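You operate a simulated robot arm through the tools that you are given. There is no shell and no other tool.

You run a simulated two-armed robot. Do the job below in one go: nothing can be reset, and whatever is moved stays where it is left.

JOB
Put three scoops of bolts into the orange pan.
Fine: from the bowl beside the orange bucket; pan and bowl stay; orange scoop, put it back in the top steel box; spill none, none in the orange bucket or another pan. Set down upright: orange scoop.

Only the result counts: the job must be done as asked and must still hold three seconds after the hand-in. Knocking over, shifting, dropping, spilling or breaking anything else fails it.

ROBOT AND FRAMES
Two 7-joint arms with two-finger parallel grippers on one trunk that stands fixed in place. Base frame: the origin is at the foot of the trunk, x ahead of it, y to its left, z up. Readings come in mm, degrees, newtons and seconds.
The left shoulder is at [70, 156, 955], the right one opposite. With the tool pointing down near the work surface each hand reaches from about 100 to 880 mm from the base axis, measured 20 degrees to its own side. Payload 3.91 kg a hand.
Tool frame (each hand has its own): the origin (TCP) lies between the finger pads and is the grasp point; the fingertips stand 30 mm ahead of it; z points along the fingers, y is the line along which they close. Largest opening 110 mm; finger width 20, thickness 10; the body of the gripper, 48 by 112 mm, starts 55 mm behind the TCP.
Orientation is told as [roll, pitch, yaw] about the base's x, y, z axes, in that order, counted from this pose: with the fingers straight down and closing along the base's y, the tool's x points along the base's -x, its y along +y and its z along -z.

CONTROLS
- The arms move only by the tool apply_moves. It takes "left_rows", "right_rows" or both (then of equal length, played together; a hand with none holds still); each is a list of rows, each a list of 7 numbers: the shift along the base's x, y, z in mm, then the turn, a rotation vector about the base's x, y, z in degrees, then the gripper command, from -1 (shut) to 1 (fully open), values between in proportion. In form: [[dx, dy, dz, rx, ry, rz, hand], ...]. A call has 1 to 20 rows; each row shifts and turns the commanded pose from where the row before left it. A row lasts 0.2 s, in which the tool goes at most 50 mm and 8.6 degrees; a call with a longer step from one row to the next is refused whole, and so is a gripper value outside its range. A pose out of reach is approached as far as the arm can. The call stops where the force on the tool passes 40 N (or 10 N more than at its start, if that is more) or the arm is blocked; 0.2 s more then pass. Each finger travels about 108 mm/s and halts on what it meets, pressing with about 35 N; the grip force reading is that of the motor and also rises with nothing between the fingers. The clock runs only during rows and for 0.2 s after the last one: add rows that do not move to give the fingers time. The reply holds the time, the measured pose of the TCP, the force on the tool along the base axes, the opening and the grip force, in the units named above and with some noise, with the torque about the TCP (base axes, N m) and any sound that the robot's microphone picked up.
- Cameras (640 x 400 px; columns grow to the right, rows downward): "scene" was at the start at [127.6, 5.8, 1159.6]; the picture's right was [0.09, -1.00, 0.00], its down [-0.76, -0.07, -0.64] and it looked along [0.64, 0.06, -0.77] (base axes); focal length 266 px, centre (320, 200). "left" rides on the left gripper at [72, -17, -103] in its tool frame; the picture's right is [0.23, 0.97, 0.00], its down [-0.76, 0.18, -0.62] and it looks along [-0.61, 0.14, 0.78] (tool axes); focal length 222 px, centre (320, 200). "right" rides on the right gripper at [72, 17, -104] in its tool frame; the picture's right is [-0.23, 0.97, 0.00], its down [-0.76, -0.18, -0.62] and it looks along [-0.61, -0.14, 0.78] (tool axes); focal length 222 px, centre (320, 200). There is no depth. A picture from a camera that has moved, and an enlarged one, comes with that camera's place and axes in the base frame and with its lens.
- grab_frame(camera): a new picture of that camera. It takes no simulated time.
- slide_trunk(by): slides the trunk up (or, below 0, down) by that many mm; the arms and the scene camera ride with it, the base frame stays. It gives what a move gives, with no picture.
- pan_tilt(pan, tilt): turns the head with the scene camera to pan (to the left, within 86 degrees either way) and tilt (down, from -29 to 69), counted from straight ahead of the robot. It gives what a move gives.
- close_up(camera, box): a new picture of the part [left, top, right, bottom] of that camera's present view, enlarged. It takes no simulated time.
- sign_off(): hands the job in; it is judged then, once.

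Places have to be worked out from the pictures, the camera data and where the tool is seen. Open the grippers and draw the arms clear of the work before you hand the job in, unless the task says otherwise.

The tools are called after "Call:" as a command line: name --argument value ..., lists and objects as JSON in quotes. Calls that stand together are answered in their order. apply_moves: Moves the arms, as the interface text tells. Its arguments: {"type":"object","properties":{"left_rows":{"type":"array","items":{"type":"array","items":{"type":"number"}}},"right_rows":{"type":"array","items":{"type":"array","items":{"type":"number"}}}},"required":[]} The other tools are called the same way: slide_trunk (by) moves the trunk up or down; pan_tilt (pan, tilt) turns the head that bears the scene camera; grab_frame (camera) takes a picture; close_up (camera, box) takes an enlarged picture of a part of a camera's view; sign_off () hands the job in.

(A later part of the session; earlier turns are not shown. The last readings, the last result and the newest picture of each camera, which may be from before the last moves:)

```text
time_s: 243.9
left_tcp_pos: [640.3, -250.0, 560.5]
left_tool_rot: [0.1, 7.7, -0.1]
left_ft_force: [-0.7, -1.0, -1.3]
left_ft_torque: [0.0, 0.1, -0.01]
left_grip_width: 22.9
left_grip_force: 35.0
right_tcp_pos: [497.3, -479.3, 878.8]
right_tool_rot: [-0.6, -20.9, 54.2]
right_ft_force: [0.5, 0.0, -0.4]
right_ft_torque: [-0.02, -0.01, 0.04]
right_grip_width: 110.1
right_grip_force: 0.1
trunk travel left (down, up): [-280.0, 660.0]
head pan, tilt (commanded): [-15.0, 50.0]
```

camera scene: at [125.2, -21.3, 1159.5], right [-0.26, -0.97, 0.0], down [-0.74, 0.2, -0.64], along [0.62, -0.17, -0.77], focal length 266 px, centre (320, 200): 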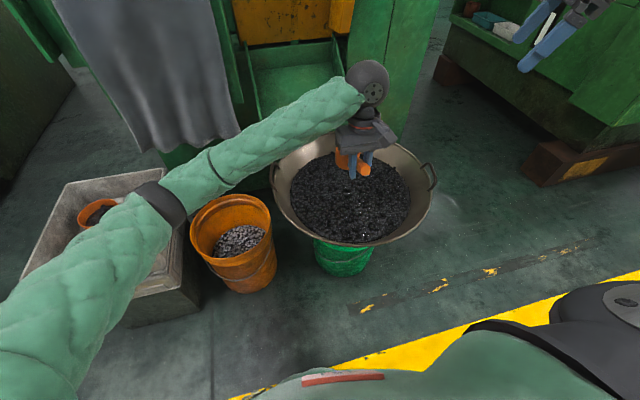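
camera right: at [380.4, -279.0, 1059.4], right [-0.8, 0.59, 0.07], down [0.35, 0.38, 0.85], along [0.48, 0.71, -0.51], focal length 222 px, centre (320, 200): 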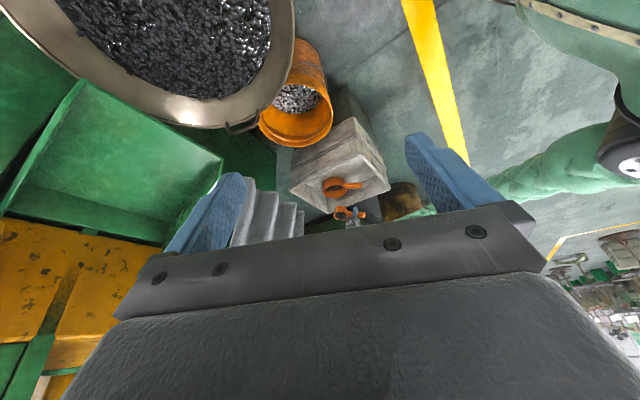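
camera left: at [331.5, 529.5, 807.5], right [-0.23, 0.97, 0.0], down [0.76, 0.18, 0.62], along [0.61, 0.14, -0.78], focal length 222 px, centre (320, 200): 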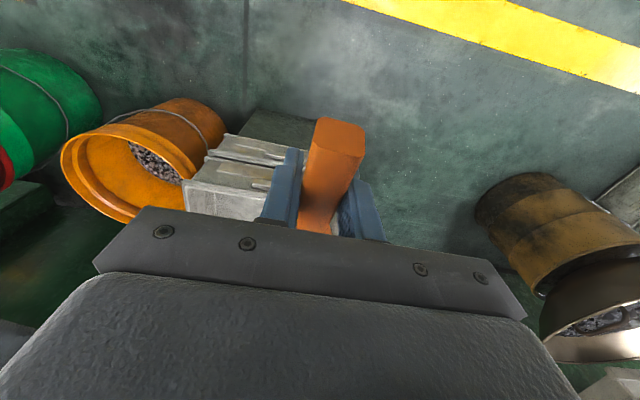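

Filled like the previous one. I'll look closely at the rim for loose bolts before leaving the bowl.

Call:
close_up --camera "right" --box '[318, 125, 353, 165]'

Call:
close_up --camera "scene" --box '[310, 90, 410, 190]'

```text
10.00 times, centred on (336, 145) of right
camera zoom: at [422.9, -554.4, 949.3], right [-0.66, 0.75, 0.07], down [0.43, 0.3, 0.86], along [0.62, 0.6, -0.51], focal length 2221 px, centre (165, 750)
```

zoom: 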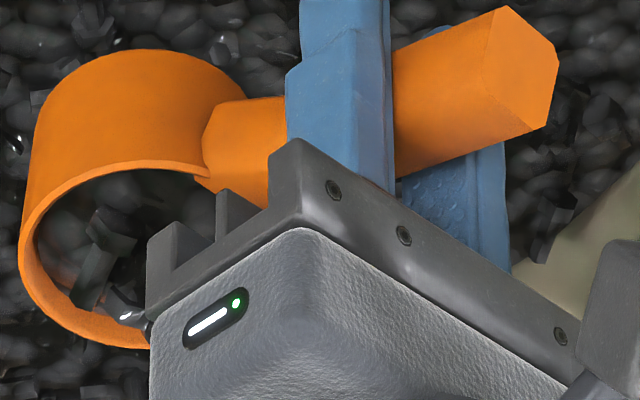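

```text
4.00 times, centred on (360, 140) of scene
camera zoom: at [125.1, -21.3, 1039.5], right [-0.26, -0.97, 0.0], down [-0.74, 0.2, -0.64], along [0.62, -0.17, -0.77], focal length 1065 px, centre (160, 440)
```

zoom: 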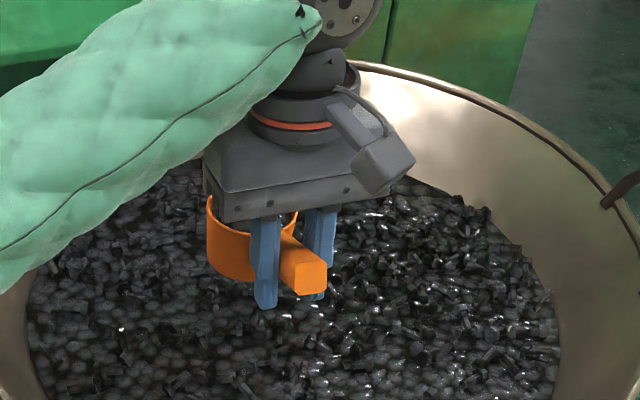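

There may be a bolt near the far rim. I'll give the scoop a gentle shake and small tilts here over the bowl so anything loose drops back.

Call:
apply_moves --left_rows '[[8, 0, 0, 0, 0, 0, -1], [-16, 0, 0, 0, 0, 0, -1], [16, 0, 0, 0, 0, 0, -1], [-8, 0, 0, 0, 0, 0, -1], [0, 8, 0, 0, 0, 0, -1], [0, -16, 0, 0, 0, 0, -1], [0, 16, 0, 0, 0, 0, -1], [0, -8, 0, 0, 0, 0, -1], [0, 0, 0, -5, 0, 0, -1], [0, 0, 0, 5, 0, 0, -1], [0, 0, 0, 5, 0, 0, -1], [0, 0, 0, -5, 0, 0, -1], [0, 0, 0, 0, 5, 0, -1], [0, 0, 0, 0, -5, 0, -1], [0, 0, 0, 0, 0, 0, -1]]'

Call:
close_up --camera "right" --box '[318, 125, 353, 165]'

```text
time_s: 247.1
left_tcp_pos: [640.6, -248.7, 561.3]
left_tool_rot: [0.0, 7.7, -0.1]
left_ft_force: [-0.8, 0.1, -1.7]
left_ft_torque: [-0.03, 0.08, 0.01]
left_grip_width: 23.2
left_grip_force: 35.5
right_tcp_pos: [496.7, -478.9, 878.1]
right_tool_rot: [-0.6, -20.9, 54.0]
right_ft_force: [1.0, 0.5, -0.2]
right_ft_torque: [0.01, 0.0, 0.02]
right_grip_width: 109.9
right_grip_force: 0.0
trunk travel left (down, up): [-280.0, 660.0]
head pan, tilt (commanded): [-15.0, 50.0]
```

```text
10.00 times, centred on (336, 145) of right
camera zoom: at [422.9, -554.3, 949.4], right [-0.66, 0.75, 0.07], down [0.43, 0.3, 0.86], along [0.62, 0.6, -0.51], focal length 2221 px, centre (165, 750)
```

zoom: 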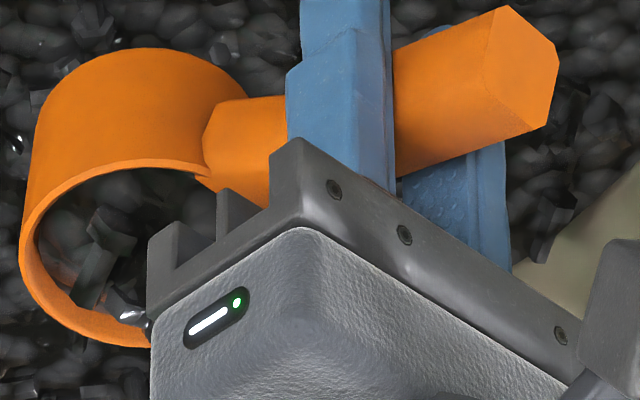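

The load is steady; nothing moved. I'll carry it back by the same route as the second one.

Call:
apply_moves --left_rows '[[-10, 0, 10, 0, 0, 0, -1], [-18, 0, 18, 0, 0, 0, -1], [-20, 0, 20, 0, 0, 0, -1], [-20, 0, 20, 0, 0, 0, -1], [-10, 8, 12, 0, 0, 0, -1], [0, 18, 0, 0, 0, 0, -1], [0, 26, 0, 0, 0, 0, -1], [0, 30, 0, 0, 0, 0, -1], [0, 30, 0, 0, 0, 0, -1], [0, 30, 0, 0, 0, 0, -1], [0, 30, 0, 0, 0, 0, -1], [0, 30, 0, 0, 0, 0, -1], [0, 30, 0, 0, 0, 0, -1], [0, 30, 0, 0, 0, 0, -1], [0, 30, 0, 0, 0, 0, -1], [0, 30, 0, 0, 0, 0, -1], [0, 26, 0, 0, 0, 0, -1], [0, 18, 0, 0, 0, 0, -1], [0, 8, 0, 0, 0, 0, -1]]'

Call:
pan_tilt --pan 25 --tilt 45

Call:
grab_frame --camera "scene"

```text
time_s: 251.1
left_tcp_pos: [562.2, 125.0, 640.7]
left_tool_rot: [0.1, 7.6, -0.1]
left_ft_force: [-0.1, 1.2, -1.6]
left_ft_torque: [-0.03, 0.1, 0.01]
left_grip_width: 22.9
left_grip_force: 34.7
right_tcp_pos: [498.7, -479.5, 879.5]
right_tool_rot: [-0.6, -20.9, 54.2]
right_ft_force: [-1.1, 0.4, -0.5]
right_ft_torque: [-0.03, -0.01, -0.01]
right_grip_width: 109.9
right_grip_force: 0.0
trunk travel left (down, up): [-280.0, 660.0]
head pan, tilt (commanded): [-15.0, 50.0]
```

```text
time_s: 252.2
left_tcp_pos: [561.6, 124.8, 641.0]
left_tool_rot: [0.1, 7.6, -0.1]
left_ft_force: [-0.2, -0.3, -1.9]
left_ft_torque: [-0.01, 0.09, -0.02]
left_grip_width: 22.8
left_grip_force: 35.2
right_tcp_pos: [498.5, -479.2, 878.5]
right_tool_rot: [-0.6, -21.0, 54.3]
right_ft_force: [0.4, 0.4, 0.3]
right_ft_torque: [-0.01, -0.01, -0.04]
right_grip_width: 109.9
right_grip_force: 0.1
trunk travel left (down, up): [-280.0, 660.0]
head pan, tilt (commanded): [25.0, 45.0]
```

```text
taken
camera scene: at [124.4, 33.2, 1046.4], right [0.42, -0.91, 0.0], down [-0.64, -0.3, -0.71], along [0.64, 0.3, -0.71], focal length 266 px, centre (320, 200)
```

scene: 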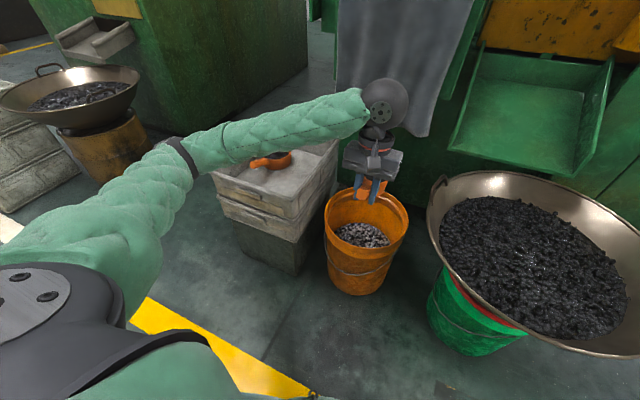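

The posture is good. On to above the box.

Call:
apply_moves --left_rows '[[2, 12, 0, 0, 0, 0, -1], [4, 22, 0, 0, 0, 0, -1], [6, 30, 0, 0, 0, 0, -1], [6, 30, 0, 0, 0, 0, -1], [8, 30, 0, 0, 0, 0, -1], [8, 30, 0, 0, 0, 0, -1], [8, 30, 0, 0, 0, 0, -1], [8, 30, 0, 0, 0, 0, -1], [8, 30, 0, 0, 0, 0, -1], [8, 30, 0, 0, 0, 0, -1], [8, 30, 0, 0, 0, 0, -1], [6, 26, 0, 0, 0, 0, -1], [4, 16, 0, 0, 0, 0, -1], [0, 0, 0, 0, 0, 0, -1]]'

Call:
apply_moves --left_rows '[[8, 9, -3, 2.17, -0.06, -1.24, -1], [14, 15, -6, 2.17, -0.06, -1.24, -1], [16, 18, -8, 2.17, -0.06, -1.24, -1], [16, 18, -8, 2.17, -0.06, -1.24, -1], [16, 18, -8, 2.17, -0.06, -1.24, -1], [16, 18, -8, 2.17, -0.06, -1.24, -1], [16, 18, -8, 2.17, -0.06, -1.24, -1], [14, 15, -6, 2.17, -0.06, -1.24, -1], [9, 10, -4, 0, 0, 0, -1], [4, 5, -1, 0, 0, 0, -1]]' --right_rows '[[-6, 29, 11, 0, 0, 1.2, 1], [-6, 29, 11, 0, 0, 1.2, 1], [-6, 29, 11, 0, 0, 1.2, 1], [-6, 29, 11, 0, 0, 1.2, 1], [-6, 29, 11, 0, 0, 1.2, 1], [-6, 29, 11, 0, 0, 1.2, 1], [-6, 29, 11, 0, 0, 1.2, 1], [-6, 29, 11, 0, 0, 1.2, 1], [-6, 29, 11, 0, 0, 1.2, 1], [-6, 29, 11, 0, 0, 1.2, 1]]'

Call:
close_up --camera "right" --box '[280, 130, 400, 220]'

Call:
grab_frame --camera "scene"

```text
time_s: 255.2
left_tcp_pos: [646.3, 469.0, 642.0]
left_tool_rot: [0.0, 7.7, -0.2]
left_ft_force: [-0.4, -0.2, -2.3]
left_ft_torque: [-0.02, 0.15, -0.03]
left_grip_width: 22.7
left_grip_force: 34.7
right_tcp_pos: [498.6, -479.2, 878.0]
right_tool_rot: [-0.6, -21.0, 54.2]
right_ft_force: [0.6, 0.2, -0.1]
right_ft_torque: [0.02, -0.03, 0.01]
right_grip_width: 109.9
right_grip_force: 0.1
trunk travel left (down, up): [-280.0, 660.0]
head pan, tilt (commanded): [25.0, 45.0]
```

```text
time_s: 257.4
left_tcp_pos: [777.5, 614.5, 580.0]
left_tool_rot: [17.5, 8.4, -7.7]
left_ft_force: [-0.7, 0.2, -2.0]
left_ft_torque: [0.0, 0.14, 0.0]
left_grip_width: 22.6
left_grip_force: 34.8
right_tcp_pos: [438.8, -189.1, 989.8]
right_tool_rot: [-0.7, -20.7, 66.0]
right_ft_force: [0.5, 0.4, 0.0]
right_ft_torque: [0.0, 0.02, -0.01]
right_grip_width: 110.0
right_grip_force: 0.2
trunk travel left (down, up): [-280.0, 660.0]
head pan, tilt (commanded): [25.0, 45.0]
```

```text
4.44 times, centred on (340, 175) of right
camera zoom: at [379.5, -277.6, 1061.1], right [-0.8, 0.59, 0.07], down [0.35, 0.38, 0.85], along [0.48, 0.71, -0.51], focal length 987 px, centre (231, 311)
```

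zoom: 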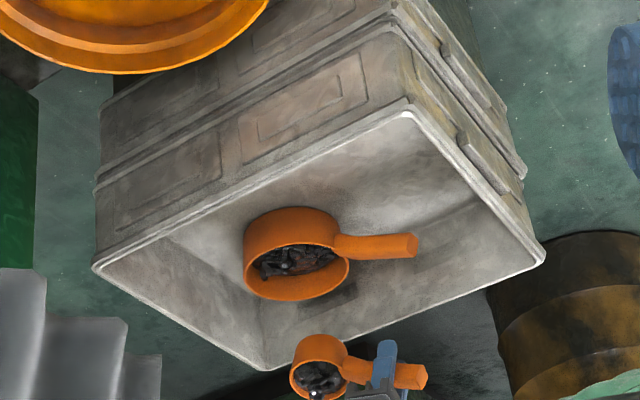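

```text
taken
camera scene: at [124.5, 33.8, 1046.3], right [0.42, -0.91, 0.0], down [-0.64, -0.3, -0.71], along [0.64, 0.3, -0.71], focal length 266 px, centre (320, 200)
```

scene: 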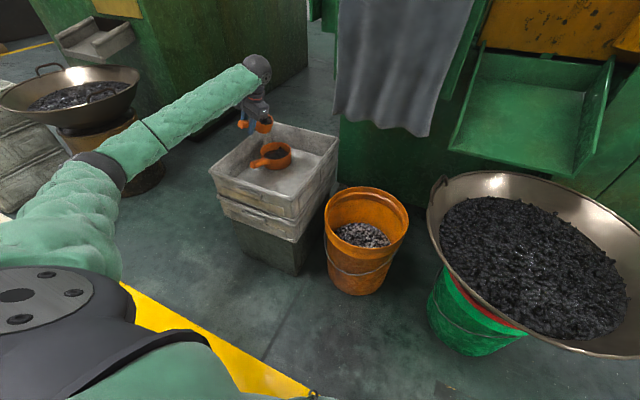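

Same geometry as before. I'll lower to just above the pan and pour in the same stages.

Call:
apply_moves --left_rows '[[0, 0, -8, 0, 0, 0, -1], [-0.5, 0, -14, 0, 0, 0, -1], [-0.5, 0, -14, 0, 0, 0, -1], [-0.5, 0, -13, 0, 0, 0, -1], [0, 0, -9, 0, 0, 0, -1], [0, 0, -4, 0, 0, 0, -1], [0, 0, 0, 0, 0, 0, -1]]'

Call:
apply_moves --left_rows '[[0.3, 1.1, 0.4, 2.17, -0.055, -1.24, -1], [0.3, 1.1, 0.4, 2.17, -0.055, -1.24, -1], [0.3, 1.1, 0.4, 2.17, -0.055, -1.24, -1], [0.3, 1.1, 0.4, 2.17, -0.055, -1.24, -1], [0.3, 1.1, 0.5, 2.17, -0.055, -1.24, -1], [0.3, 1.1, 0.5, 2.17, -0.055, -1.24, -1], [0.3, 1.1, 0.5, 2.17, -0.055, -1.24, -1], [0.3, 1.1, 0.5, 2.17, -0.055, -1.24, -1]]'

Call:
close_up --camera "right" --box '[300, 150, 380, 215]'

```text
time_s: 259.0
left_tcp_pos: [774.8, 612.8, 517.3]
left_tool_rot: [17.6, 8.4, -7.7]
left_ft_force: [-0.2, 0.1, -1.3]
left_ft_torque: [0.0, 0.14, -0.01]
left_grip_width: 22.8
left_grip_force: 35.2
right_tcp_pos: [438.2, -188.3, 988.7]
right_tool_rot: [-0.6, -20.9, 66.2]
right_ft_force: [-0.1, -0.1, 0.2]
right_ft_torque: [-0.01, 0.03, 0.03]
right_grip_width: 110.0
right_grip_force: 0.0
trunk travel left (down, up): [-280.0, 660.0]
head pan, tilt (commanded): [25.0, 45.0]
```

```text
time_s: 260.8
left_tcp_pos: [776.7, 623.5, 523.2]
left_tool_rot: [35.0, 11.3, -14.8]
left_ft_force: [-0.3, 0.2, -1.6]
left_ft_torque: [0.02, 0.12, 0.01]
left_grip_width: 22.8
left_grip_force: 35.1
right_tcp_pos: [438.3, -189.8, 989.7]
right_tool_rot: [-0.6, -20.8, 66.0]
right_ft_force: [-0.4, -0.6, 1.2]
right_ft_torque: [0.0, 0.0, 0.01]
right_grip_width: 110.1
right_grip_force: 0.0
trunk travel left (down, up): [-280.0, 660.0]
head pan, tilt (commanded): [25.0, 45.0]
```

```text
6.15 times, centred on (340, 182) of right
camera zoom: at [379.8, -278.1, 1060.9], right [-0.8, 0.59, 0.07], down [0.35, 0.38, 0.86], along [0.48, 0.71, -0.51], focal length 1367 px, centre (197, 308)
```

zoom: 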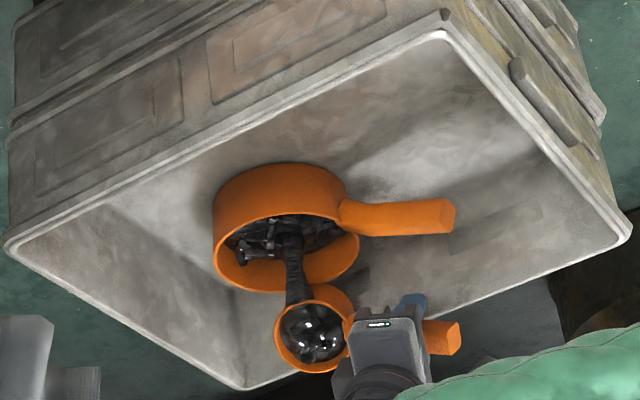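

The stream is inside the pan. I'll continue through the next stages.

Call:
apply_moves --left_rows '[[0.5, 0, 0.7, 2.17, -0.055, -1.24, -1], [0.5, 0, 0.7, 2.17, -0.055, -1.24, -1], [0.5, 0, 0.7, 2.17, -0.055, -1.24, -1], [0.6, 0, 0.7, 2.17, -0.055, -1.24, -1], [0.6, 0, 0.8, 2.17, -0.055, -1.24, -1], [0.6, 0, 0.8, 2.17, -0.055, -1.24, -1], [0.6, 0, 0.8, 2.17, -0.055, -1.24, -1], [0.6, 0, 0.8, 2.17, -0.055, -1.24, -1]]'

Call:
apply_moves --left_rows '[[0.4, -0.6, 1, 2.17, -0.055, -1.24, -1], [0.4, -0.6, 1, 2.17, -0.055, -1.24, -1], [0.4, -0.6, 1, 2.17, -0.055, -1.24, -1], [0.5, -0.6, 1, 2.17, -0.055, -1.24, -1], [0.5, -0.6, 1, 2.17, -0.055, -1.24, -1], [0.5, -0.6, 1, 2.17, -0.055, -1.24, -1], [0.5, -0.7, 1, 2.17, -0.055, -1.24, -1], [0.5, -0.7, 1, 2.17, -0.055, -1.24, -1]]'

Call:
close_up --camera "right" --box '[300, 150, 380, 215]'

```text
time_s: 262.6
left_tcp_pos: [780.6, 622.9, 529.4]
left_tool_rot: [52.1, 16.1, -20.5]
left_ft_force: [0.4, -0.4, -2.1]
left_ft_torque: [0.01, 0.11, 0.0]
left_grip_width: 22.7
left_grip_force: 34.9
right_tcp_pos: [438.3, -189.2, 991.1]
right_tool_rot: [-0.5, -20.8, 66.1]
right_ft_force: [0.4, 0.5, 0.2]
right_ft_torque: [-0.02, 0.0, 0.01]
right_grip_width: 109.9
right_grip_force: 0.0
trunk travel left (down, up): [-280.0, 660.0]
head pan, tilt (commanded): [25.0, 45.0]
```

```text
time_s: 264.4
left_tcp_pos: [785.6, 616.9, 536.7]
left_tool_rot: [69.2, 22.5, -24.9]
left_ft_force: [-0.1, -0.2, -2.5]
left_ft_torque: [0.02, 0.11, -0.04]
left_grip_width: 22.9
left_grip_force: 35.5
right_tcp_pos: [437.8, -189.3, 991.1]
right_tool_rot: [-0.6, -20.8, 66.1]
right_ft_force: [0.3, -0.2, -0.1]
right_ft_torque: [-0.01, -0.02, 0.01]
right_grip_width: 110.0
right_grip_force: 0.1
trunk travel left (down, up): [-280.0, 660.0]
head pan, tilt (commanded): [25.0, 45.0]
```

```text
6.15 times, centred on (340, 182) of right
camera zoom: at [379.8, -278.2, 1060.9], right [-0.8, 0.59, 0.07], down [0.35, 0.38, 0.86], along [0.48, 0.71, -0.51], focal length 1367 px, centre (197, 308)
```

zoom: 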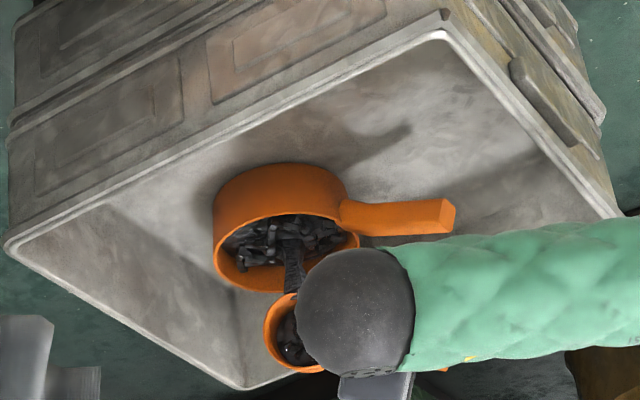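

Call:
apply_moves --left_rows '[[0.2, -0.9, 1, 2.17, -0.055, -1.24, -1], [0.2, -0.9, 1, 2.17, -0.055, -1.24, -1], [0.2, -0.9, 1, 2.17, -0.055, -1.24, -1], [0.2, -0.9, 1, 2.17, -0.055, -1.24, -1], [0.2, -0.9, 1.1, 2.17, -0.055, -1.24, -1], [0.2, -0.9, 1.1, 2.17, -0.055, -1.24, -1], [0.3, -1, 1.1, 2.17, -0.055, -1.24, -1], [0.3, -1, 1.1, 2.17, -0.055, -1.24, -1], [0, 0, 0, 0, 0, 0, -1], [0, 0, 0, 0, 0, 0, -1], [0, 0, 0, 0, 0, 0, -1]]'

Call:
close_up --camera "right" --box '[300, 150, 380, 215]'

Call:
grab_frame --camera "scene"

```text
time_s: 266.8
left_tcp_pos: [786.0, 611.1, 544.5]
left_tool_rot: [86.8, 29.8, -27.1]
left_ft_force: [-0.5, -0.1, -1.5]
left_ft_torque: [0.01, 0.06, -0.02]
left_grip_width: 22.9
left_grip_force: 35.4
right_tcp_pos: [437.1, -189.2, 989.1]
right_tool_rot: [-0.6, -20.9, 66.3]
right_ft_force: [-0.7, 0.2, 0.4]
right_ft_torque: [0.02, 0.01, 0.05]
right_grip_width: 109.9
right_grip_force: 0.2
trunk travel left (down, up): [-280.0, 660.0]
head pan, tilt (commanded): [25.0, 45.0]
```

```text
6.15 times, centred on (340, 182) of right
camera zoom: at [379.8, -278.2, 1060.9], right [-0.8, 0.59, 0.07], down [0.35, 0.38, 0.86], along [0.48, 0.71, -0.51], focal length 1367 px, centre (197, 308)
```

zoom: 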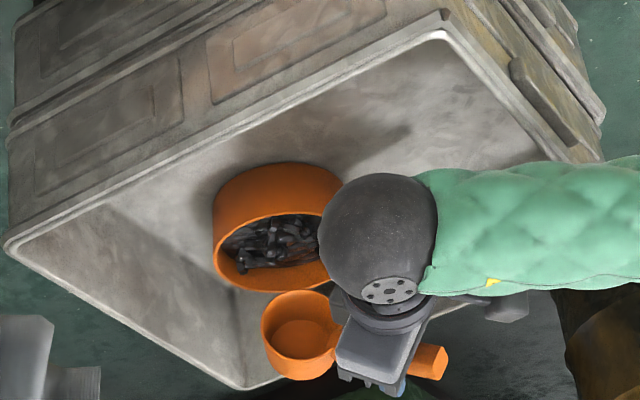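

```text
taken
camera scene: at [124.5, 33.5, 1046.4], right [0.42, -0.91, 0.0], down [-0.64, -0.3, -0.71], along [0.64, 0.3, -0.71], focal length 266 px, centre (320, 200)
```

scene: 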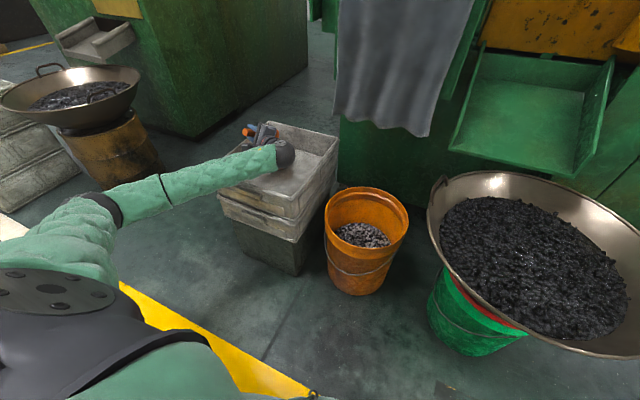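

All three scoops are in the pan and the scoop is empty. I'll raise it and un-roll slowly, moving toward the free side of the box.

Call:
apply_moves --left_rows '[[0, 0, 12, 0, 0, 0, -1], [0, 0, 22, 0, 0, 0, -1], [0, 0, 25, 0, 0, 0, -1], [0, 0, 25, 0, 0, 0, -1], [-3, -6, 0, -3.62, 0.09, 2.07, -1], [-3, -6, 0, -3.62, 0.09, 2.07, -1], [-3, -6, 0, -3.62, 0.09, 2.07, -1], [-3, -6, 0, -3.62, 0.09, 2.07, -1], [-3, -6, 0, -3.62, 0.09, 2.07, -1], [-3, -6, 0, -3.62, 0.09, 2.07, -1], [-3, -6, 0, -3.62, 0.09, 2.07, -1], [-3, -6, 0, -3.62, 0.09, 2.07, -1], [-3, -6, 0, -3.62, 0.09, 2.07, -1], [-3, -6, 0, -3.62, 0.09, 2.07, -1], [-3, -6, 0, -3.62, 0.09, 2.07, -1], [-3, -6, 0, -3.62, 0.09, 2.07, -1]]'

Call:
grab_frame --camera "scene"

Call:
close_up --camera "right" --box '[280, 130, 400, 220]'

```text
time_s: 270.2
left_tcp_pos: [748.6, 539.6, 628.9]
left_tool_rot: [43.5, 13.4, -17.6]
left_ft_force: [1.3, 0.0, -0.4]
left_ft_torque: [0.04, 0.08, 0.01]
left_grip_width: 22.9
left_grip_force: 35.0
right_tcp_pos: [437.5, -188.8, 990.1]
right_tool_rot: [-0.6, -20.9, 66.2]
right_ft_force: [-0.1, -0.2, -0.4]
right_ft_torque: [-0.02, -0.01, 0.01]
right_grip_width: 109.9
right_grip_force: 0.0
trunk travel left (down, up): [-280.0, 660.0]
head pan, tilt (commanded): [25.0, 45.0]
```

```text
taken
camera scene: at [124.4, 33.4, 1046.4], right [0.42, -0.91, 0.0], down [-0.64, -0.3, -0.71], along [0.64, 0.3, -0.71], focal length 266 px, centre (320, 200)
```

scene: 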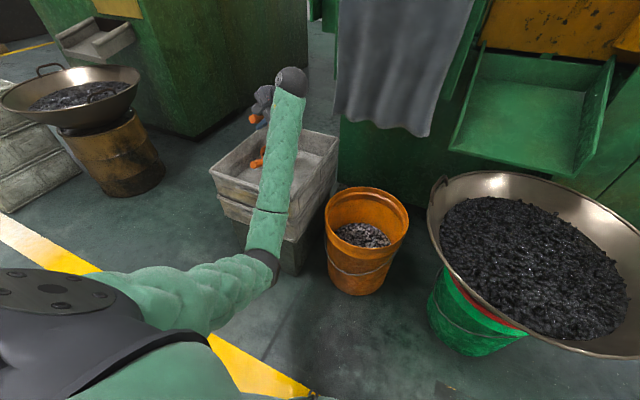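

```text
4.44 times, centred on (340, 175) of right
camera zoom: at [379.9, -278.2, 1060.9], right [-0.8, 0.59, 0.07], down [0.35, 0.38, 0.86], along [0.48, 0.71, -0.51], focal length 987 px, centre (231, 311)
```

zoom: 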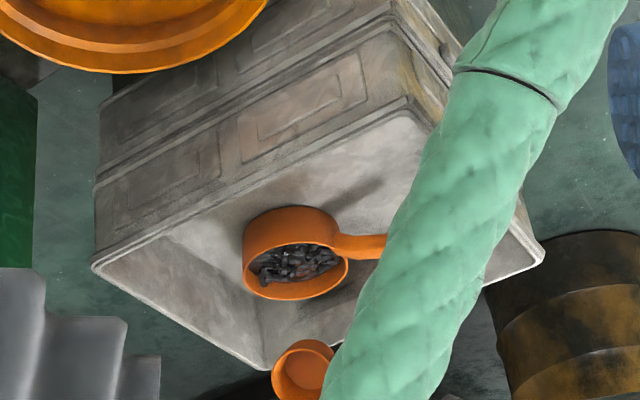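

The pan holds the bolts cleanly. I'll finish un-rolling to level.

Call:
apply_moves --left_rows '[[-3, -7, 2, -3.62, 0.09, 2.07, -1], [-3, -7, 2, -3.62, 0.09, 2.07, -1], [-3, -7, 2, -3.62, 0.09, 2.07, -1], [-3, -7, 2, -3.62, 0.09, 2.07, -1], [-3, -7, 2, -3.62, 0.09, 2.07, -1], [-3, -7, 2, -3.62, 0.09, 2.07, -1], [-3, -7, 2, -3.62, 0.09, 2.07, -1], [-3, -7, 2, -3.62, 0.09, 2.07, -1], [-3, -7, 2, -3.62, 0.09, 2.07, -1], [-3, -7, 2, -3.62, 0.09, 2.07, -1], [-3, -7, 2, -3.62, 0.09, 2.07, -1], [-3, -7, 2, -3.62, 0.09, 2.07, -1], [0, 0, 0, 0, 0, 0, -1]]'

Call:
grab_frame --camera "scene"

Call:
close_up --camera "right" --box '[280, 130, 400, 220]'

```text
time_s: 273.0
left_tcp_pos: [723.0, 478.1, 649.0]
left_tool_rot: [0.1, 7.6, 0.1]
left_ft_force: [0.2, -0.1, -1.6]
left_ft_torque: [0.03, 0.07, 0.01]
left_grip_width: 22.9
left_grip_force: 34.5
left hand out of reach, approached as far as the arm can: row 11, 12
right_tcp_pos: [438.0, -190.0, 989.2]
right_tool_rot: [-0.6, -21.0, 66.2]
right_ft_force: [0.1, 0.5, 0.3]
right_ft_torque: [0.02, 0.01, 0.02]
right_grip_width: 110.2
right_grip_force: 0.0
trunk travel left (down, up): [-280.0, 660.0]
head pan, tilt (commanded): [25.0, 45.0]
```

```text
taken
camera scene: at [124.6, 33.2, 1046.3], right [0.42, -0.91, 0.0], down [-0.64, -0.3, -0.71], along [0.64, 0.3, -0.71], focal length 266 px, centre (320, 200)
```

scene: 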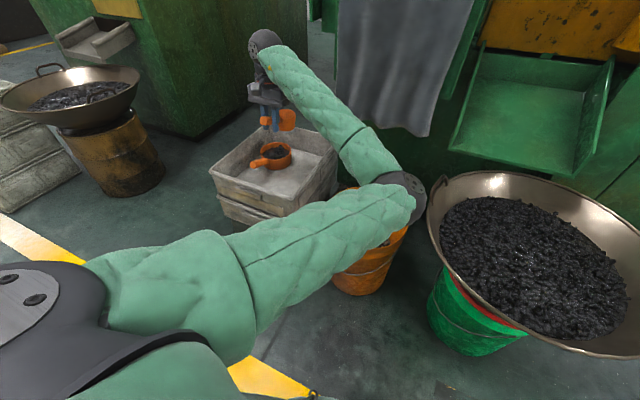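

```text
4.44 times, centred on (340, 175) of right
camera zoom: at [379.8, -278.4, 1060.8], right [-0.8, 0.59, 0.07], down [0.35, 0.38, 0.86], along [0.48, 0.71, -0.51], focal length 987 px, centre (231, 311)
```

zoom: 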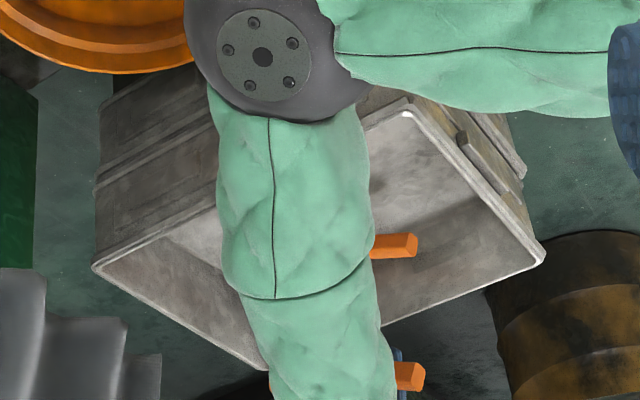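

The elbow is inside again, but it's high and clear. I'll see if placing works from this posture by moving over the free spot in small checked steps.

Call:
apply_moves --left_rows '[[-3, -10, -12, 0, 0, 0, -1], [-3, -10, -12, 0, 0, 0, -1], [-3, -10, -12, 0, 0, 0, -1], [-3, -10, -12, 0, 0, 0, -1], [-3, -10, -12, 0, 0, 0, -1], [0, 0, 0, 0, 0, 0, -1]]'

Call:
grab_frame --camera "scene"

```text
time_s: 274.4
left_tcp_pos: [727.2, 463.9, 582.7]
left_tool_rot: [0.1, 7.7, 0.1]
left_ft_force: [-0.6, -0.2, -2.2]
left_ft_torque: [-0.02, 0.09, 0.01]
left_grip_width: 22.8
left_grip_force: 34.9
left hand out of reach, approached as far as the arm can: row 1, 2, 3, 4, 5
right_tcp_pos: [438.2, -188.8, 990.3]
right_tool_rot: [-0.7, -20.8, 66.2]
right_ft_force: [0.6, 0.5, 0.2]
right_ft_torque: [0.0, 0.02, 0.0]
right_grip_width: 109.8
right_grip_force: 0.0
trunk travel left (down, up): [-280.0, 660.0]
head pan, tilt (commanded): [25.0, 45.0]
```

```text
taken
camera scene: at [124.6, 33.3, 1046.4], right [0.42, -0.91, 0.0], down [-0.64, -0.3, -0.71], along [0.64, 0.3, -0.71], focal length 266 px, centre (320, 200)
```

scene: 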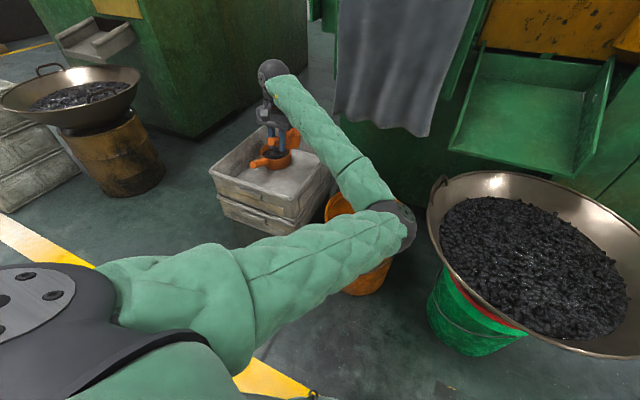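

This posture can't track properly, so I'll back up and do the same recovery to the elbow-out posture before placing.

Call:
apply_moves --left_rows '[[-2, 6, 16, 0, 0, 0, -1], [-2, 6, 18, 0, 0, 0, -1], [-2, 4, 18, 0, 0, 0, -1], [-4, 4, 16, 0, 0, 0, -1], [-10, 2, 6, 3.29, 0.63, -2.19, -1], [-10, 2, 6, 3.29, 0.63, -2.19, -1], [-6, 2, 6, 3.29, 0.63, -2.19, -1], [-2, 2, 6, 3.29, 0.63, -2.19, -1], [2, 2, 6, 3.29, 0.63, -2.19, -1], [4, 2, 6, 3.29, 0.63, -2.19, -1], [4, 2, 6, 3.29, 0.63, -2.19, -1], [4, 2, 6, 3.29, 0.63, -2.19, -1], [4, 2, 4, 3.29, 0.63, -2.19, -1], [4, 2, 4, 3.29, 0.63, -2.19, -1], [4, 2, 4, 3.29, 0.63, -2.19, -1], [4, 2, 4, 3.29, 0.63, -2.19, -1]]'

Call:
grab_frame --camera "scene"

```text
time_s: 277.8
left_tcp_pos: [718.3, 509.4, 713.9]
left_tool_rot: [38.9, 21.4, -17.2]
left_ft_force: [0.2, 0.2, -1.4]
left_ft_torque: [0.02, 0.09, 0.0]
left_grip_width: 22.7
left_grip_force: 35.0
right_tcp_pos: [438.3, -190.3, 989.9]
right_tool_rot: [-0.6, -20.8, 66.3]
right_ft_force: [0.3, 0.1, -0.6]
right_ft_torque: [-0.04, 0.01, -0.01]
right_grip_width: 110.1
right_grip_force: 0.1
trunk travel left (down, up): [-280.0, 660.0]
head pan, tilt (commanded): [25.0, 45.0]
```

```text
taken
camera scene: at [124.6, 33.3, 1046.4], right [0.42, -0.91, 0.0], down [-0.64, -0.3, -0.71], along [0.64, 0.3, -0.71], focal length 266 px, centre (320, 200)
```

scene: 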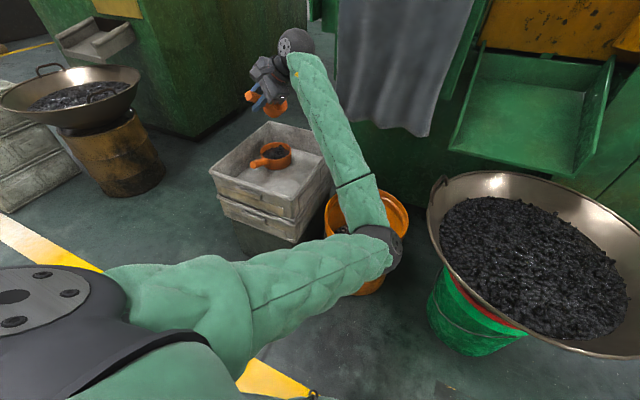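

Tracking well. Continue the slow roll.

Call:
apply_moves --left_rows '[[2, 1, 1, 3.29, 0.63, -2.19, -1], [2, 1, 1, 3.29, 0.63, -2.19, -1], [2, 1, 1, 3.29, 0.63, -2.19, -1], [2, 1, 1, 3.29, 0.63, -2.19, -1], [2, 1, 1, 3.29, 0.63, -2.19, -1], [2, 1, 1, 3.29, 0.63, -2.19, -1], [2, 1, 1, 3.29, 0.63, -2.19, -1], [2, 1, 1, 3.29, 0.63, -2.19, -1], [1, 1, 1, 3.29, 0.63, -2.19, -1], [1, 1, 1, 3.29, 0.63, -2.19, -1], [1, 1, 1, 3.29, 0.63, -2.19, -1], [1, 1, 1, 3.29, 0.63, -2.19, -1], [1, 1, 1, 3.29, 0.63, -2.19, -1], [1, 1, 1, 3.29, 0.63, -2.19, -1], [1, 1, 1, 3.29, 0.63, -2.19, -1], [1, 1, 1, 3.29, 0.63, -2.19, -1], [1, 1, 1, 3.29, 0.63, -2.19, -1], [1, 1, 1, 3.29, 0.63, -2.19, -1], [0, 1, 1, 3.29, 0.63, -2.19, -1], [0, 1, 1, 3.29, 0.63, -2.19, -1]]'

Call:
apply_moves --left_rows '[[0, 0, 0, 3.29, 0.63, -2.19, -1], [0, 0, 0, 3.29, 0.63, -2.19, -1], [0, 0, 0, 3.29, 0.63, -2.19, -1], [0, 0, 0, 3.29, 0.63, -2.19, -1], [0, 0, 0, 3.29, 0.63, -2.19, -1], [0, 0, 0, 3.29, 0.63, -2.19, -1], [0, 0, 0, 3.29, 0.63, -2.19, -1], [0, 0, 0, 3.29, 0.63, -2.19, -1]]'

Call:
grab_frame --camera "scene"

```text
time_s: 282.0
left_tcp_pos: [743.6, 529.4, 734.9]
left_tool_rot: [115.6, 55.7, -12.0]
left_ft_force: [-0.2, 0.4, -0.7]
left_ft_torque: [0.0, 0.08, 0.01]
left_grip_width: 22.8
left_grip_force: 35.2
right_tcp_pos: [438.7, -189.9, 989.9]
right_tool_rot: [-0.6, -20.9, 66.2]
right_ft_force: [-0.3, 0.5, 0.4]
right_ft_torque: [0.0, 0.02, -0.02]
right_grip_width: 110.2
right_grip_force: 0.1
trunk travel left (down, up): [-280.0, 660.0]
head pan, tilt (commanded): [25.0, 45.0]
```

```text
time_s: 283.8
left_tcp_pos: [743.1, 529.9, 734.2]
left_tool_rot: [166.9, 60.5, 14.3]
left_ft_force: [0.8, 0.1, -1.1]
left_ft_torque: [-0.02, 0.08, 0.02]
left_grip_width: 23.0
left_grip_force: 34.8
right_tcp_pos: [439.0, -189.8, 989.8]
right_tool_rot: [-0.7, -20.9, 66.2]
right_ft_force: [0.6, -0.5, 0.4]
right_ft_torque: [0.01, 0.01, 0.0]
right_grip_width: 110.3
right_grip_force: 0.1
trunk travel left (down, up): [-280.0, 660.0]
head pan, tilt (commanded): [25.0, 45.0]
```

```text
taken
camera scene: at [124.4, 33.3, 1046.4], right [0.42, -0.91, 0.0], down [-0.64, -0.3, -0.71], along [0.64, 0.3, -0.71], focal length 266 px, centre (320, 200)
```

scene: 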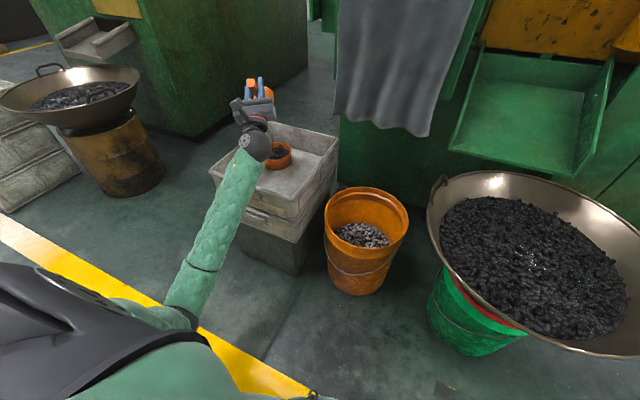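

Same state as before. Up and out to the left, then swing the tool down.

Call:
apply_moves --left_rows '[[-25, 18, 14, 0, 0, 0, -1], [-29, 18, 15, 0, 0, 0, -1], [-29, 18, 15, 0, 0, 0, -1], [-29, 18, 15, 0, 0, 0, -1], [-29, 17, 15, 0, 0, 0, -1], [-29, 17, 15, 0, 0, 0, -1], [-30, 15, 16, 0, 0, 0, -1], [-30, 15, 16, 0, 0, 0, -1], [-30, 15, 16, 0, 0, 0, -1], [-30, 15, 16, 0, 0, 0, -1], [-30, 15, 16, 0, 0, 0, -1], [-30, 15, 16, 0, 0, 0, -1]]'

Call:
apply_moves --left_rows '[[-6, -5, -14, -3.87, 6.9, 0, -1], [-6, -5, -14, -3.87, 6.9, 0, -1], [-6, -5, -15, -3.87, 6.9, 0, -1], [-6, -6, -15, -3.87, 6.9, 0, -1], [-6, -6, -15, -3.87, 6.9, 0, -1], [-6, -6, -15, -3.87, 6.9, 0, -1], [-6, -6, -15, -3.87, 6.9, 0, -1], [-6, -6, -15, -3.87, 6.9, 0, -1], [-5, -7, -14, -3.87, 6.9, 0, -1], [-5, -7, -14, -3.87, 6.9, 0, -1], [-5, -7, -14, -3.87, 6.9, 0, -1], [-5, -7, -14, -3.87, 6.9, 0, -1], [-5, -7, -14, -3.87, 6.9, 0, -1], [-5, -7, -14, -3.87, 6.9, 0, -1], [-5, -7, -14, -3.87, 6.9, 0, -1], [0, 0, 0, 0, 0, 0, -1]]'

Call:
pan_tilt --pan 60 --tilt 40

Call:
grab_frame --camera "scene"

```text
time_s: 286.4
left_tcp_pos: [392.2, 726.0, 920.9]
left_tool_rot: [166.6, 60.6, 14.2]
left_ft_force: [0.5, 0.5, -0.4]
left_ft_torque: [-0.02, 0.05, -0.02]
left_grip_width: 22.7
left_grip_force: 35.0
right_tcp_pos: [437.7, -189.4, 989.9]
right_tool_rot: [-0.6, -20.9, 66.1]
right_ft_force: [0.7, -0.3, 0.2]
right_ft_torque: [0.03, 0.0, -0.03]
right_grip_width: 109.9
right_grip_force: 0.0
trunk travel left (down, up): [-280.0, 660.0]
head pan, tilt (commanded): [25.0, 45.0]
```

```text
time_s: 289.8
left_tcp_pos: [311.4, 636.1, 705.6]
left_tool_rot: [-0.3, -0.2, -143.5]
left_ft_force: [-0.5, -0.9, -0.4]
left_ft_torque: [0.05, -0.07, 0.03]
left_grip_width: 22.9
left_grip_force: 34.8
left hand out of reach, approached as far as the arm can: row 5
right_tcp_pos: [438.3, -189.3, 990.7]
right_tool_rot: [-0.5, -20.8, 66.2]
right_ft_force: [-0.1, 0.7, 0.1]
right_ft_torque: [0.02, 0.05, 0.01]
right_grip_width: 110.0
right_grip_force: 0.0
trunk travel left (down, up): [-280.0, 660.0]
head pan, tilt (commanded): [25.0, 45.0]
```

```text
time_s: 290.8
left_tcp_pos: [312.0, 636.8, 705.4]
left_tool_rot: [-0.2, -0.1, -143.4]
left_ft_force: [-0.3, 0.3, -2.1]
left_ft_torque: [0.07, -0.05, -0.03]
left_grip_width: 23.0
left_grip_force: 35.4
right_tcp_pos: [437.6, -188.9, 990.2]
right_tool_rot: [-0.7, -21.0, 66.3]
right_ft_force: [0.2, 0.7, 1.2]
right_ft_torque: [0.0, 0.01, -0.02]
right_grip_width: 110.0
right_grip_force: 0.0
trunk travel left (down, up): [-280.0, 660.0]
head pan, tilt (commanded): [60.0, 40.0]
```

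```text
taken
camera scene: at [93.1, 72.8, 1053.7], right [0.87, -0.5, 0.0], down [-0.32, -0.56, -0.77], along [0.38, 0.66, -0.64], focal length 266 px, centre (320, 200)
```

scene: 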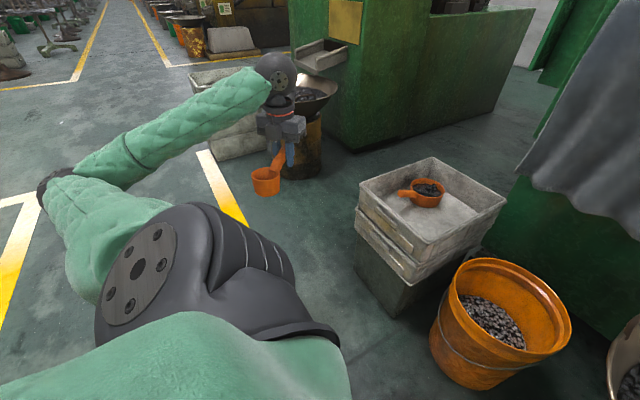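

Now I'll yaw back to zero as before.

Call:
apply_moves --left_rows '[[5, -5, 0, 0, 0, 7.97, -1], [5, -5, 0, 0, 0, 7.97, -1], [5, -5, 0, 0, 0, 7.97, -1], [5, -5, 0, 0, 0, 7.97, -1], [5, -5, 0, 0, 0, 7.97, -1], [5, -5, 0, 0, 0, 7.97, -1], [5, -5, 0, 0, 0, 7.97, -1], [5, -5, 0, 0, 0, 7.97, -1], [6, -6, 0, 0, 0, 7.97, -1], [6, -6, 0, 0, 0, 7.97, -1], [6, -6, 0, 0, 0, 7.97, -1], [6, -6, 0, 0, 0, 7.97, -1], [6, -6, 0, 0, 0, 7.97, -1], [6, -6, 0, 0, 0, 7.97, -1], [6, -6, 0, 0, 0, 7.97, -1], [6, -6, 0, 0, 0, 7.97, -1], [6, -6, 0, 0, 0, 7.97, -1], [0, 0, 0, 0, 0, 7.97, -1], [0, 0, 0, 0, 0, 0, -1]]'

Call:
grab_frame --camera "scene"

Call:
grab_frame --camera "left"

```text
time_s: 294.8
left_tcp_pos: [405.8, 541.8, 705.1]
left_tool_rot: [-0.3, -0.1, 0.1]
left_ft_force: [-0.7, 0.5, -1.7]
left_ft_torque: [0.01, 0.07, 0.02]
left_grip_width: 22.7
left_grip_force: 35.0
right_tcp_pos: [438.0, -190.0, 989.7]
right_tool_rot: [-0.5, -20.8, 66.1]
right_ft_force: [-0.8, 0.1, 0.2]
right_ft_torque: [-0.01, 0.0, 0.02]
right_grip_width: 110.2
right_grip_force: 0.0
trunk travel left (down, up): [-280.0, 660.0]
head pan, tilt (commanded): [60.0, 40.0]
```

```text
taken
camera scene: at [93.1, 72.8, 1053.7], right [0.87, -0.5, 0.0], down [-0.32, -0.56, -0.77], along [0.38, 0.66, -0.64], focal length 266 px, centre (320, 200)
```

scene: 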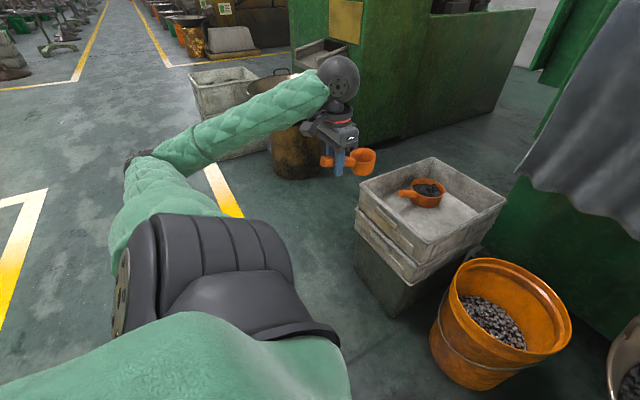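

```text
taken
camera left: at [333.4, 526.1, 807.4], right [-0.23, 0.97, -0.01], down [0.76, 0.18, 0.62], along [0.61, 0.14, -0.78], focal length 222 px, centre (320, 200)
```

left: 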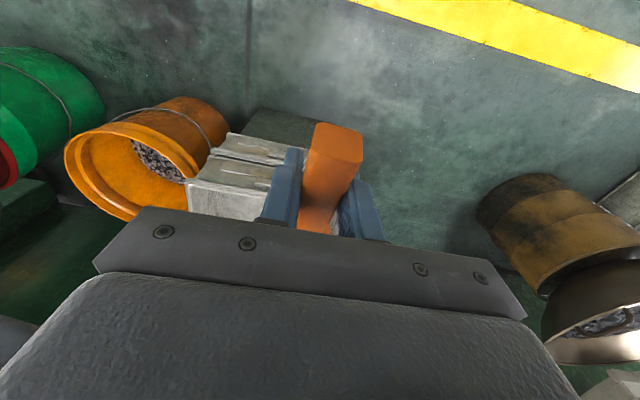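

The arm is back in the natural posture. I'll move over the free spot in the box, with the scoop level, for a careful set-down.

Call:
apply_moves --left_rows '[[36, -14, -10, 0, 1, 0, -1], [39, -15, -12, 0, 1, 0, -1], [39, -15, -13, 0, 1, 0, -1], [39, -15, -13, 0, 1, 0, -1], [39, -15, -14, 0, 1, 0, -1], [39, -15, -14, 0, 1, 0, -1], [39, -15, -14, 0, 1, 0, -1], [39, -13, -14, 0, 1, 0, -1], [0, 0, 0, 0, 0, 0, -1]]'

Call:
pan_tilt --pan 20 --tilt 45

Call:
close_up --camera "scene" --box '[190, 60, 350, 220]'

Call:
close_up --camera "right" --box '[290, 130, 410, 220]'

```text
time_s: 296.8
left_tcp_pos: [715.4, 426.0, 599.3]
left_tool_rot: [-0.3, 8.1, -0.1]
left_ft_force: [0.1, 0.0, -0.7]
left_ft_torque: [0.02, 0.08, 0.0]
left_grip_width: 23.1
left_grip_force: 34.9
right_tcp_pos: [438.3, -190.8, 990.5]
right_tool_rot: [-0.6, -20.9, 66.0]
right_ft_force: [-0.4, 0.0, 0.0]
right_ft_torque: [0.05, -0.01, -0.01]
right_grip_width: 109.9
right_grip_force: 0.1
trunk travel left (down, up): [-280.0, 660.0]
head pan, tilt (commanded): [60.0, 40.0]
```

```text
time_s: 297.8
left_tcp_pos: [714.4, 426.4, 598.6]
left_tool_rot: [-0.3, 7.9, 0.0]
left_ft_force: [0.1, 0.7, -1.1]
left_ft_torque: [0.01, 0.08, 0.0]
left_grip_width: 23.0
left_grip_force: 34.8
right_tcp_pos: [438.2, -189.7, 989.5]
right_tool_rot: [-0.6, -21.0, 66.1]
right_ft_force: [0.6, 0.9, 0.5]
right_ft_torque: [-0.03, 0.0, 0.0]
right_grip_width: 110.2
right_grip_force: 0.0
trunk travel left (down, up): [-280.0, 660.0]
head pan, tilt (commanded): [20.0, 45.0]
```

```text
2.50 times, centred on (270, 140) of scene
camera zoom: at [127.2, 27.0, 1046.4], right [0.34, -0.94, 0.0], down [-0.66, -0.24, -0.71], along [0.66, 0.24, -0.71], focal length 666 px, centre (445, 350)
```

zoom: 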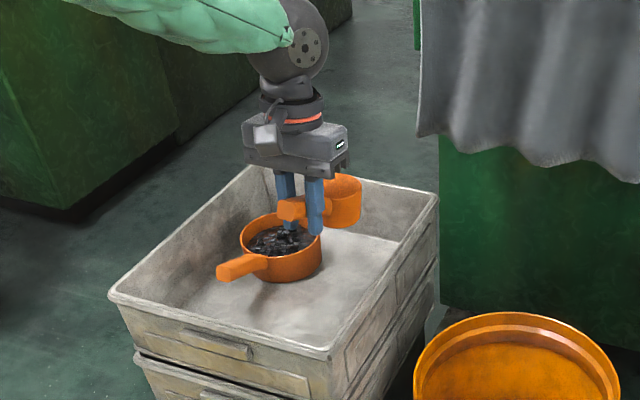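

```text
4.44 times, centred on (350, 175) of right
camera zoom: at [379.8, -278.2, 1060.9], right [-0.8, 0.59, 0.07], down [0.35, 0.38, 0.86], along [0.48, 0.71, -0.51], focal length 987 px, centre (187, 311)
```

zoom: 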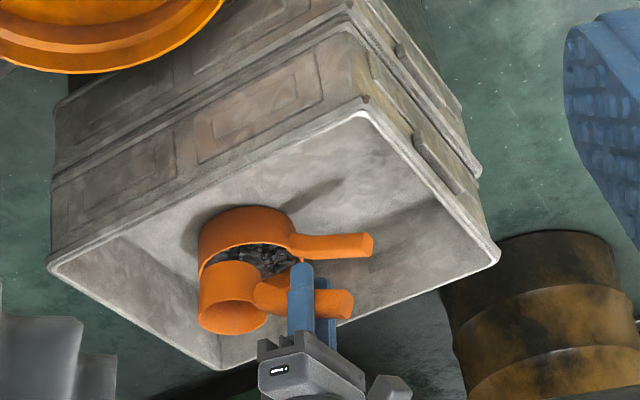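

The handle's angle next to the pan's shows the scoop is within about 3° of level, slightly nose-down, which is the safe side. I'll lower it most of the way.

Call:
apply_moves --left_rows '[[0, 0, -20, 0, 0, 0, -1], [0, 0, -28, 0, 0, 0, -1], [0, 0, -28, 0, 0, 0, -1], [0, 0, -26, 0, 0, 0, -1], [0, 0, -20, 0, 0, 0, -1], [0, 0, -14, 0, 0, 0, -1], [0, 0, -7, 0, 0, 0, -1], [0, 0, 0, 0, 0, 0, -1]]'

Call:
close_up --camera "scene" --box '[210, 90, 330, 210]'

Call:
close_up --camera "right" --box '[300, 130, 400, 210]'

```text
time_s: 299.6
left_tcp_pos: [715.4, 425.1, 456.6]
left_tool_rot: [-0.3, 7.9, 0.0]
left_ft_force: [0.6, -0.2, -0.9]
left_ft_torque: [-0.02, 0.08, 0.0]
left_grip_width: 22.8
left_grip_force: 34.6
right_tcp_pos: [438.3, -190.3, 989.7]
right_tool_rot: [-0.7, -20.9, 66.2]
right_ft_force: [-0.2, -0.1, 1.0]
right_ft_torque: [0.01, 0.0, 0.01]
right_grip_width: 109.8
right_grip_force: 0.0
trunk travel left (down, up): [-280.0, 660.0]
head pan, tilt (commanded): [20.0, 45.0]
```

```text
3.33 times, centred on (270, 150) of scene
camera zoom: at [127.2, 26.8, 1046.4], right [0.34, -0.94, 0.0], down [-0.66, -0.24, -0.71], along [0.66, 0.24, -0.71], focal length 888 px, centre (487, 367)
```

zoom: 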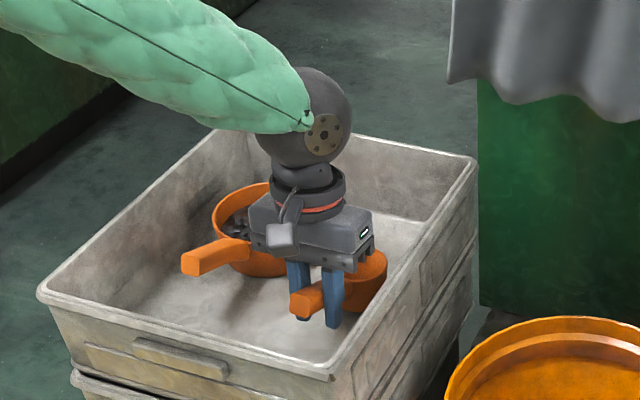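

```text
5.00 times, centred on (350, 170) of right
camera zoom: at [379.8, -278.3, 1060.9], right [-0.8, 0.59, 0.07], down [0.35, 0.38, 0.86], along [0.48, 0.71, -0.51], focal length 1111 px, centre (170, 350)
```

zoom: 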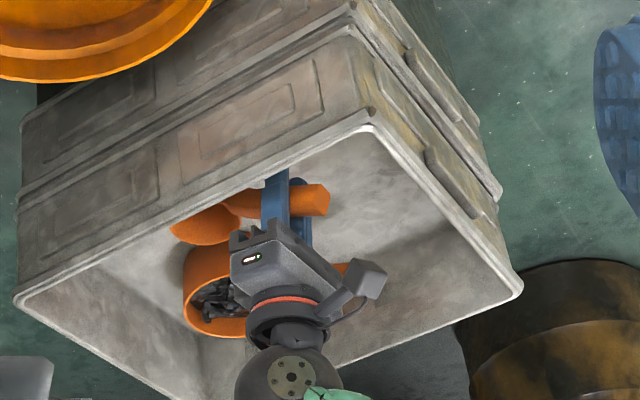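

About 14 mm to go. I'll feel for the floor in small steps.

Call:
apply_moves --left_rows '[[0, 0, -1.5, 0, 0, 0, -1], [0, 0, -1.5, 0, 0, 0, -1], [0, 0, -1.5, 0, 0, 0, -1], [0, 0, -1.5, 0, 0, 0, -1], [0, 0, -1.5, 0, 0, 0, -1]]'

Call:
apply_moves --left_rows '[[0, 0, -1, 0, 0, 0, -1], [0, 0, -1, 0, 0, 0, -1], [0, 0, -1, 0, 0, 0, -1]]'

Call:
apply_moves --left_rows '[[0, 0, -1, 0, 0, 0, -1], [0, 0, -1, 0, 0, 0, -1]]'

```text
time_s: 300.8
left_tcp_pos: [715.8, 425.0, 450.3]
left_tool_rot: [-0.3, 7.9, 0.0]
left_ft_force: [0.4, -0.1, 0.0]
left_ft_torque: [-0.04, 0.01, -0.02]
left_grip_width: 23.1
left_grip_force: 34.7
right_tcp_pos: [438.5, -189.2, 990.1]
right_tool_rot: [-0.6, -20.9, 66.2]
right_ft_force: [-0.1, -0.6, -0.3]
right_ft_torque: [-0.02, -0.04, 0.01]
right_grip_width: 109.8
right_grip_force: 0.1
trunk travel left (down, up): [-280.0, 660.0]
head pan, tilt (commanded): [20.0, 45.0]
```

```text
time_s: 301.6
left_tcp_pos: [715.1, 425.5, 447.3]
left_tool_rot: [-0.3, 7.9, 0.0]
left_ft_force: [-3.6, 0.9, 11.3]
left_ft_torque: [-0.09, -0.93, 0.04]
left_grip_width: 22.9
left_grip_force: 34.6
right_tcp_pos: [438.0, -190.5, 990.2]
right_tool_rot: [-0.6, -20.8, 66.2]
right_ft_force: [0.3, -0.2, -0.1]
right_ft_torque: [0.0, 0.01, -0.02]
right_grip_width: 110.2
right_grip_force: 0.0
trunk travel left (down, up): [-280.0, 660.0]
head pan, tilt (commanded): [20.0, 45.0]
```

```text
time_s: 302.2
left_tcp_pos: [716.0, 423.8, 444.9]
left_tool_rot: [-0.3, 7.9, 0.0]
left_ft_force: [-4.4, 1.2, 11.1]
left_ft_torque: [-0.07, -0.95, 0.08]
left_grip_width: 22.7
left_grip_force: 35.2
right_tcp_pos: [435.9, -189.1, 989.1]
right_tool_rot: [-0.6, -20.9, 66.2]
right_ft_force: [0.0, -0.1, 0.4]
right_ft_torque: [0.02, 0.01, -0.01]
right_grip_width: 110.3
right_grip_force: 0.2
trunk travel left (down, up): [-280.0, 660.0]
head pan, tilt (commanded): [20.0, 45.0]
```

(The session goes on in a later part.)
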